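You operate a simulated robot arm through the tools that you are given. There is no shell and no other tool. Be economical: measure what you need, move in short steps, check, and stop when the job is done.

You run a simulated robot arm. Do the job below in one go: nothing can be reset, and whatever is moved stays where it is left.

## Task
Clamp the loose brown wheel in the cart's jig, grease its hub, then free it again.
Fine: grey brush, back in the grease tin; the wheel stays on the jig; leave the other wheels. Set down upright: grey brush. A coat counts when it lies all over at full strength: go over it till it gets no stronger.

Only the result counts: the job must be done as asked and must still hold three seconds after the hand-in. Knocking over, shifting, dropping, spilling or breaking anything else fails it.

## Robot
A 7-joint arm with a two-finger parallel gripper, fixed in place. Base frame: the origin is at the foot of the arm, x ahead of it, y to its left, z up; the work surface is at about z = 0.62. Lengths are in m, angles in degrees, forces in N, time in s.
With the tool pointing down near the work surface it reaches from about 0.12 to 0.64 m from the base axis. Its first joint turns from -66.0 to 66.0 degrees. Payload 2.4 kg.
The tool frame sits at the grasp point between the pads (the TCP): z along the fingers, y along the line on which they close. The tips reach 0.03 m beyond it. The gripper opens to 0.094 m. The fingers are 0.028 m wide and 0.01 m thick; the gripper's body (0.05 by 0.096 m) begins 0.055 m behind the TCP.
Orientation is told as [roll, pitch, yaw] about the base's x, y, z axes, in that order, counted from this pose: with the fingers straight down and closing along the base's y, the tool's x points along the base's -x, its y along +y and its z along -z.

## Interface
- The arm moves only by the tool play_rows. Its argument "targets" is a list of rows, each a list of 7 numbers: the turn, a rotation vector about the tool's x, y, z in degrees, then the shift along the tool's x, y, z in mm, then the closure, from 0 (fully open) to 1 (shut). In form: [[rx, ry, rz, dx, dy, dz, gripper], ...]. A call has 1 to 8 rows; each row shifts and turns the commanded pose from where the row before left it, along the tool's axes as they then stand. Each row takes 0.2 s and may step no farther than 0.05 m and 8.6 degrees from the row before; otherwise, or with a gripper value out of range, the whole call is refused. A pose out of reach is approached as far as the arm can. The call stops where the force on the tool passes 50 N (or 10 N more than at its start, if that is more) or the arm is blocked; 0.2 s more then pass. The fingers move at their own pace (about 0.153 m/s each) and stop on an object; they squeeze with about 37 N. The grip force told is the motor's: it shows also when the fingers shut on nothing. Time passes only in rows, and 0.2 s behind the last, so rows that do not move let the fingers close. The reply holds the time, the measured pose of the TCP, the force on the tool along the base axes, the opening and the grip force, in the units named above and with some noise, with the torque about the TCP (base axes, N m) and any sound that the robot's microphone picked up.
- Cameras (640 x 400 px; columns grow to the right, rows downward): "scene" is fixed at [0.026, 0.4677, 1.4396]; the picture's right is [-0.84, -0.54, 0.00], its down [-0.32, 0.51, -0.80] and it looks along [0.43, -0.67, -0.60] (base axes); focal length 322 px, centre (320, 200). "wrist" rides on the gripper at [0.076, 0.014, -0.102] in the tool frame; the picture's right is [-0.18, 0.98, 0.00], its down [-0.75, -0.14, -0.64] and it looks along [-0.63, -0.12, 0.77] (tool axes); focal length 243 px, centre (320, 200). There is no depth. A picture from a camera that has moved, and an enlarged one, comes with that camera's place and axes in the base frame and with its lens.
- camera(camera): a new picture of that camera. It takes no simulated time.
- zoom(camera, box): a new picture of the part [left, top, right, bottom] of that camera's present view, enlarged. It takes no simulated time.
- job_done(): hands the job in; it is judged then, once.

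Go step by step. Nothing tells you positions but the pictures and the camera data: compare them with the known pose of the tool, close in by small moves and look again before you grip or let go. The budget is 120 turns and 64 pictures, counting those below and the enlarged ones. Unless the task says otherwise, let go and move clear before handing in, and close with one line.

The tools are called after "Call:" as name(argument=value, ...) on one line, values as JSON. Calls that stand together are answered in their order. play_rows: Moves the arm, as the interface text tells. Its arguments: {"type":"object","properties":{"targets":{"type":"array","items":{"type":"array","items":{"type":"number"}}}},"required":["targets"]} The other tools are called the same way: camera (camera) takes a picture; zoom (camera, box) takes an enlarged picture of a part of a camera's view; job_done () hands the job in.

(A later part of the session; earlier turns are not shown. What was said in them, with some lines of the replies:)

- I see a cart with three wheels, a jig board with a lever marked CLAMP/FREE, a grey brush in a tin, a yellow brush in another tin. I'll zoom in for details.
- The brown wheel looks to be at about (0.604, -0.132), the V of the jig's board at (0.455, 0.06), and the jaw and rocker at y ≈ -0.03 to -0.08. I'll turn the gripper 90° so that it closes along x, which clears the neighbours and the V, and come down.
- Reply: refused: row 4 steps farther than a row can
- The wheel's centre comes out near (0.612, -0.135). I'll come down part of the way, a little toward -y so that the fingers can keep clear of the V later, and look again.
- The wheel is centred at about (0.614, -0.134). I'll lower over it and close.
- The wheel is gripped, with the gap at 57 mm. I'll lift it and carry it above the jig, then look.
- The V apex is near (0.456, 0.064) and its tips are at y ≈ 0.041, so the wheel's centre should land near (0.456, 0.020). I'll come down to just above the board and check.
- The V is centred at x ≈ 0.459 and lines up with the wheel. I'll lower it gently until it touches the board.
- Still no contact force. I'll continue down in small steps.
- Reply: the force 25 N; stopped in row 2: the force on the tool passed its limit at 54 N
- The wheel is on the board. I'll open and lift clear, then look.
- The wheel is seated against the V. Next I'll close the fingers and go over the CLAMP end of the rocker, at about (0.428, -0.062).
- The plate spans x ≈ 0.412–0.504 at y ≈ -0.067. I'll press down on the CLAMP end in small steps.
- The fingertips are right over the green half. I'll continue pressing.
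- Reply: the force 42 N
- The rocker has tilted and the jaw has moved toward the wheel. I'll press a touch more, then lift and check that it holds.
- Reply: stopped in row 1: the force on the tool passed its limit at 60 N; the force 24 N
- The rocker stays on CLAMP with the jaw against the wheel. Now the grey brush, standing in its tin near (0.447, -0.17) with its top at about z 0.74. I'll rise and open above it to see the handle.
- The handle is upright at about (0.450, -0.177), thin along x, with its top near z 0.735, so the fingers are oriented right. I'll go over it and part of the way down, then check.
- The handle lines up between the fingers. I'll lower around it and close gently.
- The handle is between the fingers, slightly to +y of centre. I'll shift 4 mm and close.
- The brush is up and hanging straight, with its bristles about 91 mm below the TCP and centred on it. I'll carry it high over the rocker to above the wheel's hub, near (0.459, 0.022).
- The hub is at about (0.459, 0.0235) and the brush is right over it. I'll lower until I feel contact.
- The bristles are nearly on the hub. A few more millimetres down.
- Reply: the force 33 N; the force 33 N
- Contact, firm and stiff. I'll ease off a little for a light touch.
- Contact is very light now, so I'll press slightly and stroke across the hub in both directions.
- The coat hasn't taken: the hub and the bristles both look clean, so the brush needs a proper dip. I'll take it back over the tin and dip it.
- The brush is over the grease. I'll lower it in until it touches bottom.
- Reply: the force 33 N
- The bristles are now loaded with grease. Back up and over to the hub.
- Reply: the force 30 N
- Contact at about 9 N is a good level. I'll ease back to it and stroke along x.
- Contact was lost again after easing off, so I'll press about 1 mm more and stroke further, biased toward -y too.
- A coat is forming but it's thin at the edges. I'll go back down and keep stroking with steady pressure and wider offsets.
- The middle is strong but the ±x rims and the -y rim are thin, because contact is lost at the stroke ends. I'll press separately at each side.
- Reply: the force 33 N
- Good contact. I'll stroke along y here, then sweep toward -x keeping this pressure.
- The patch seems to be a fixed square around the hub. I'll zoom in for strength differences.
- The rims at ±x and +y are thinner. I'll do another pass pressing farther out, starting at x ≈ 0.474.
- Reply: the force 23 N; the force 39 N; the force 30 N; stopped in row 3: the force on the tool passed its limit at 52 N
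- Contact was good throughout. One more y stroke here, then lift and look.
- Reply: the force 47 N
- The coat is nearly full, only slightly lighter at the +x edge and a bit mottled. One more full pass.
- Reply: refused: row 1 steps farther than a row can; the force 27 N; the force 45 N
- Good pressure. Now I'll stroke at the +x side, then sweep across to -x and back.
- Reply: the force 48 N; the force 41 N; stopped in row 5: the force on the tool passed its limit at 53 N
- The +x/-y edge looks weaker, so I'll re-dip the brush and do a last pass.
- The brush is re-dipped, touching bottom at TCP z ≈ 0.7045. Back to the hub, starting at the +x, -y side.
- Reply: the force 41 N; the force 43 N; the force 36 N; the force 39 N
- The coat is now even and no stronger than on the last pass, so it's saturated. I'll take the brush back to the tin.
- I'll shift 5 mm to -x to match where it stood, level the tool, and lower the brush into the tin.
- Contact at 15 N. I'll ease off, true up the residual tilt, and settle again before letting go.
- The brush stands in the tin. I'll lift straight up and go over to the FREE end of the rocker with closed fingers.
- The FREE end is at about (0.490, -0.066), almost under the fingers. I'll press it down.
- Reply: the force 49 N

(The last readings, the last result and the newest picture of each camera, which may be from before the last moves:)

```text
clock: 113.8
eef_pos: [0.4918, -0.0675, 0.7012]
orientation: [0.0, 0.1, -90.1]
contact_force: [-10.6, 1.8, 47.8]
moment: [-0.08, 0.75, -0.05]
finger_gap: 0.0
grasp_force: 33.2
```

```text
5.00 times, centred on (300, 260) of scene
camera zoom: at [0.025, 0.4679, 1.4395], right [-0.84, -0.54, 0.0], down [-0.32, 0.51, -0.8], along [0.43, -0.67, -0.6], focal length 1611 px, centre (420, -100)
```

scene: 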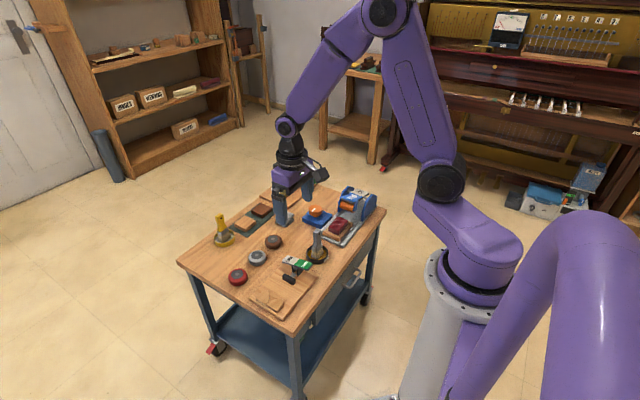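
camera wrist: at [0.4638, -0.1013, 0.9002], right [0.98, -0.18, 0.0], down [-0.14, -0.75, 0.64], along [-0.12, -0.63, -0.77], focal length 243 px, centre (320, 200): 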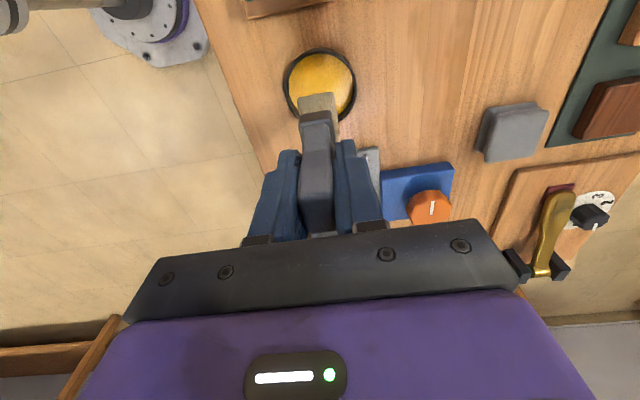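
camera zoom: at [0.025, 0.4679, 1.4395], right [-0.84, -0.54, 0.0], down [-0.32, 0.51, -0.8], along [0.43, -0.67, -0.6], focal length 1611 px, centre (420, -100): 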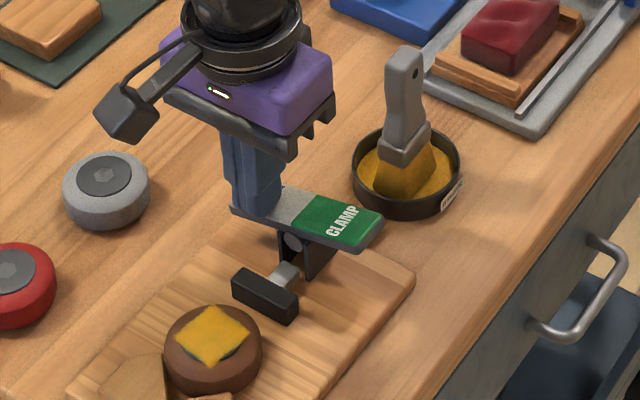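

The jaw has backed off and the wheel is free. I'll lift clear and check the whole scene.

Call:
play_rows(targets=[[0, 0, 0, 0, 0, -20, 1], [0, 0, 0, 0, 0, -45, 1], [0, 0, 0, 0, 0, -45, 1], [0, 0, 0, 0, 0, -45, 1], [0, 0, 0, 0, 0, 0, 0.5]])

Call:
zoom(camera="scene", box=[240, 220, 340, 320])

Call:
zoom(camera="wrist", box=[220, 0, 420, 200])

```text
clock: 115.0
eef_pos: [0.4905, -0.0677, 0.8526]
orientation: [0.0, 0.0, -89.9]
contact_force: [-0.3, 0.3, 0.2]
moment: [-0.03, 0.0, -0.03]
finger_gap: 0.0467
grasp_force: 0.1
```

```text
4.00 times, centred on (290, 270) of scene
camera zoom: at [0.0259, 0.4677, 1.4396], right [-0.84, -0.54, 0.0], down [-0.32, 0.51, -0.8], along [0.43, -0.67, -0.6], focal length 1288 px, centre (440, -80)
```

zoom: 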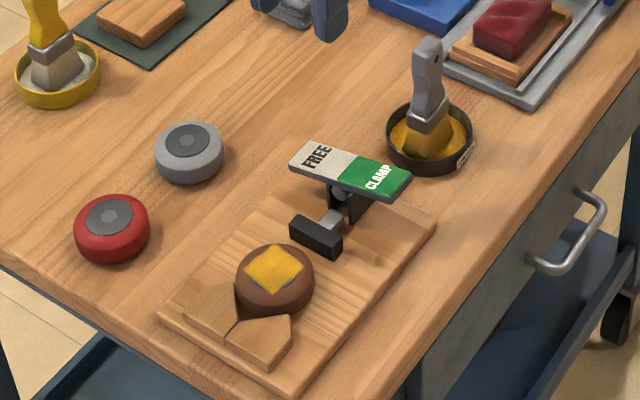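

```text
2.00 times, centred on (320, 100) of wrist
camera zoom: at [0.5051, 0.0081, 0.9552], right [0.98, -0.18, 0.0], down [-0.14, -0.75, 0.64], along [-0.12, -0.63, -0.77], focal length 485 px, centre (320, 400)
```

zoom: 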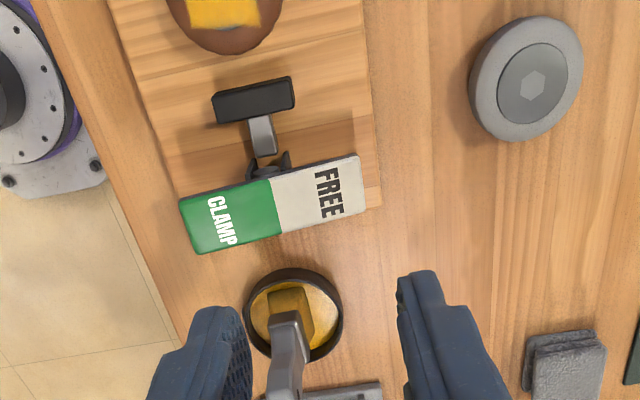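

The wheel sits greased on the jig with the jaw open, the grey brush stands upright in its tin, and nothing else appears to have moved. I'll hand in.

Call:
job_done()

```text
The job is handed in.
```

The brown wheel was clamped, its hub greased until the coat got no stronger, and then freed; it sits on the jig, and the grey brush is back upright in the grease tin. Some grease also reached the brown tyre just around the hub, because the brush is wider than the hub's edge.
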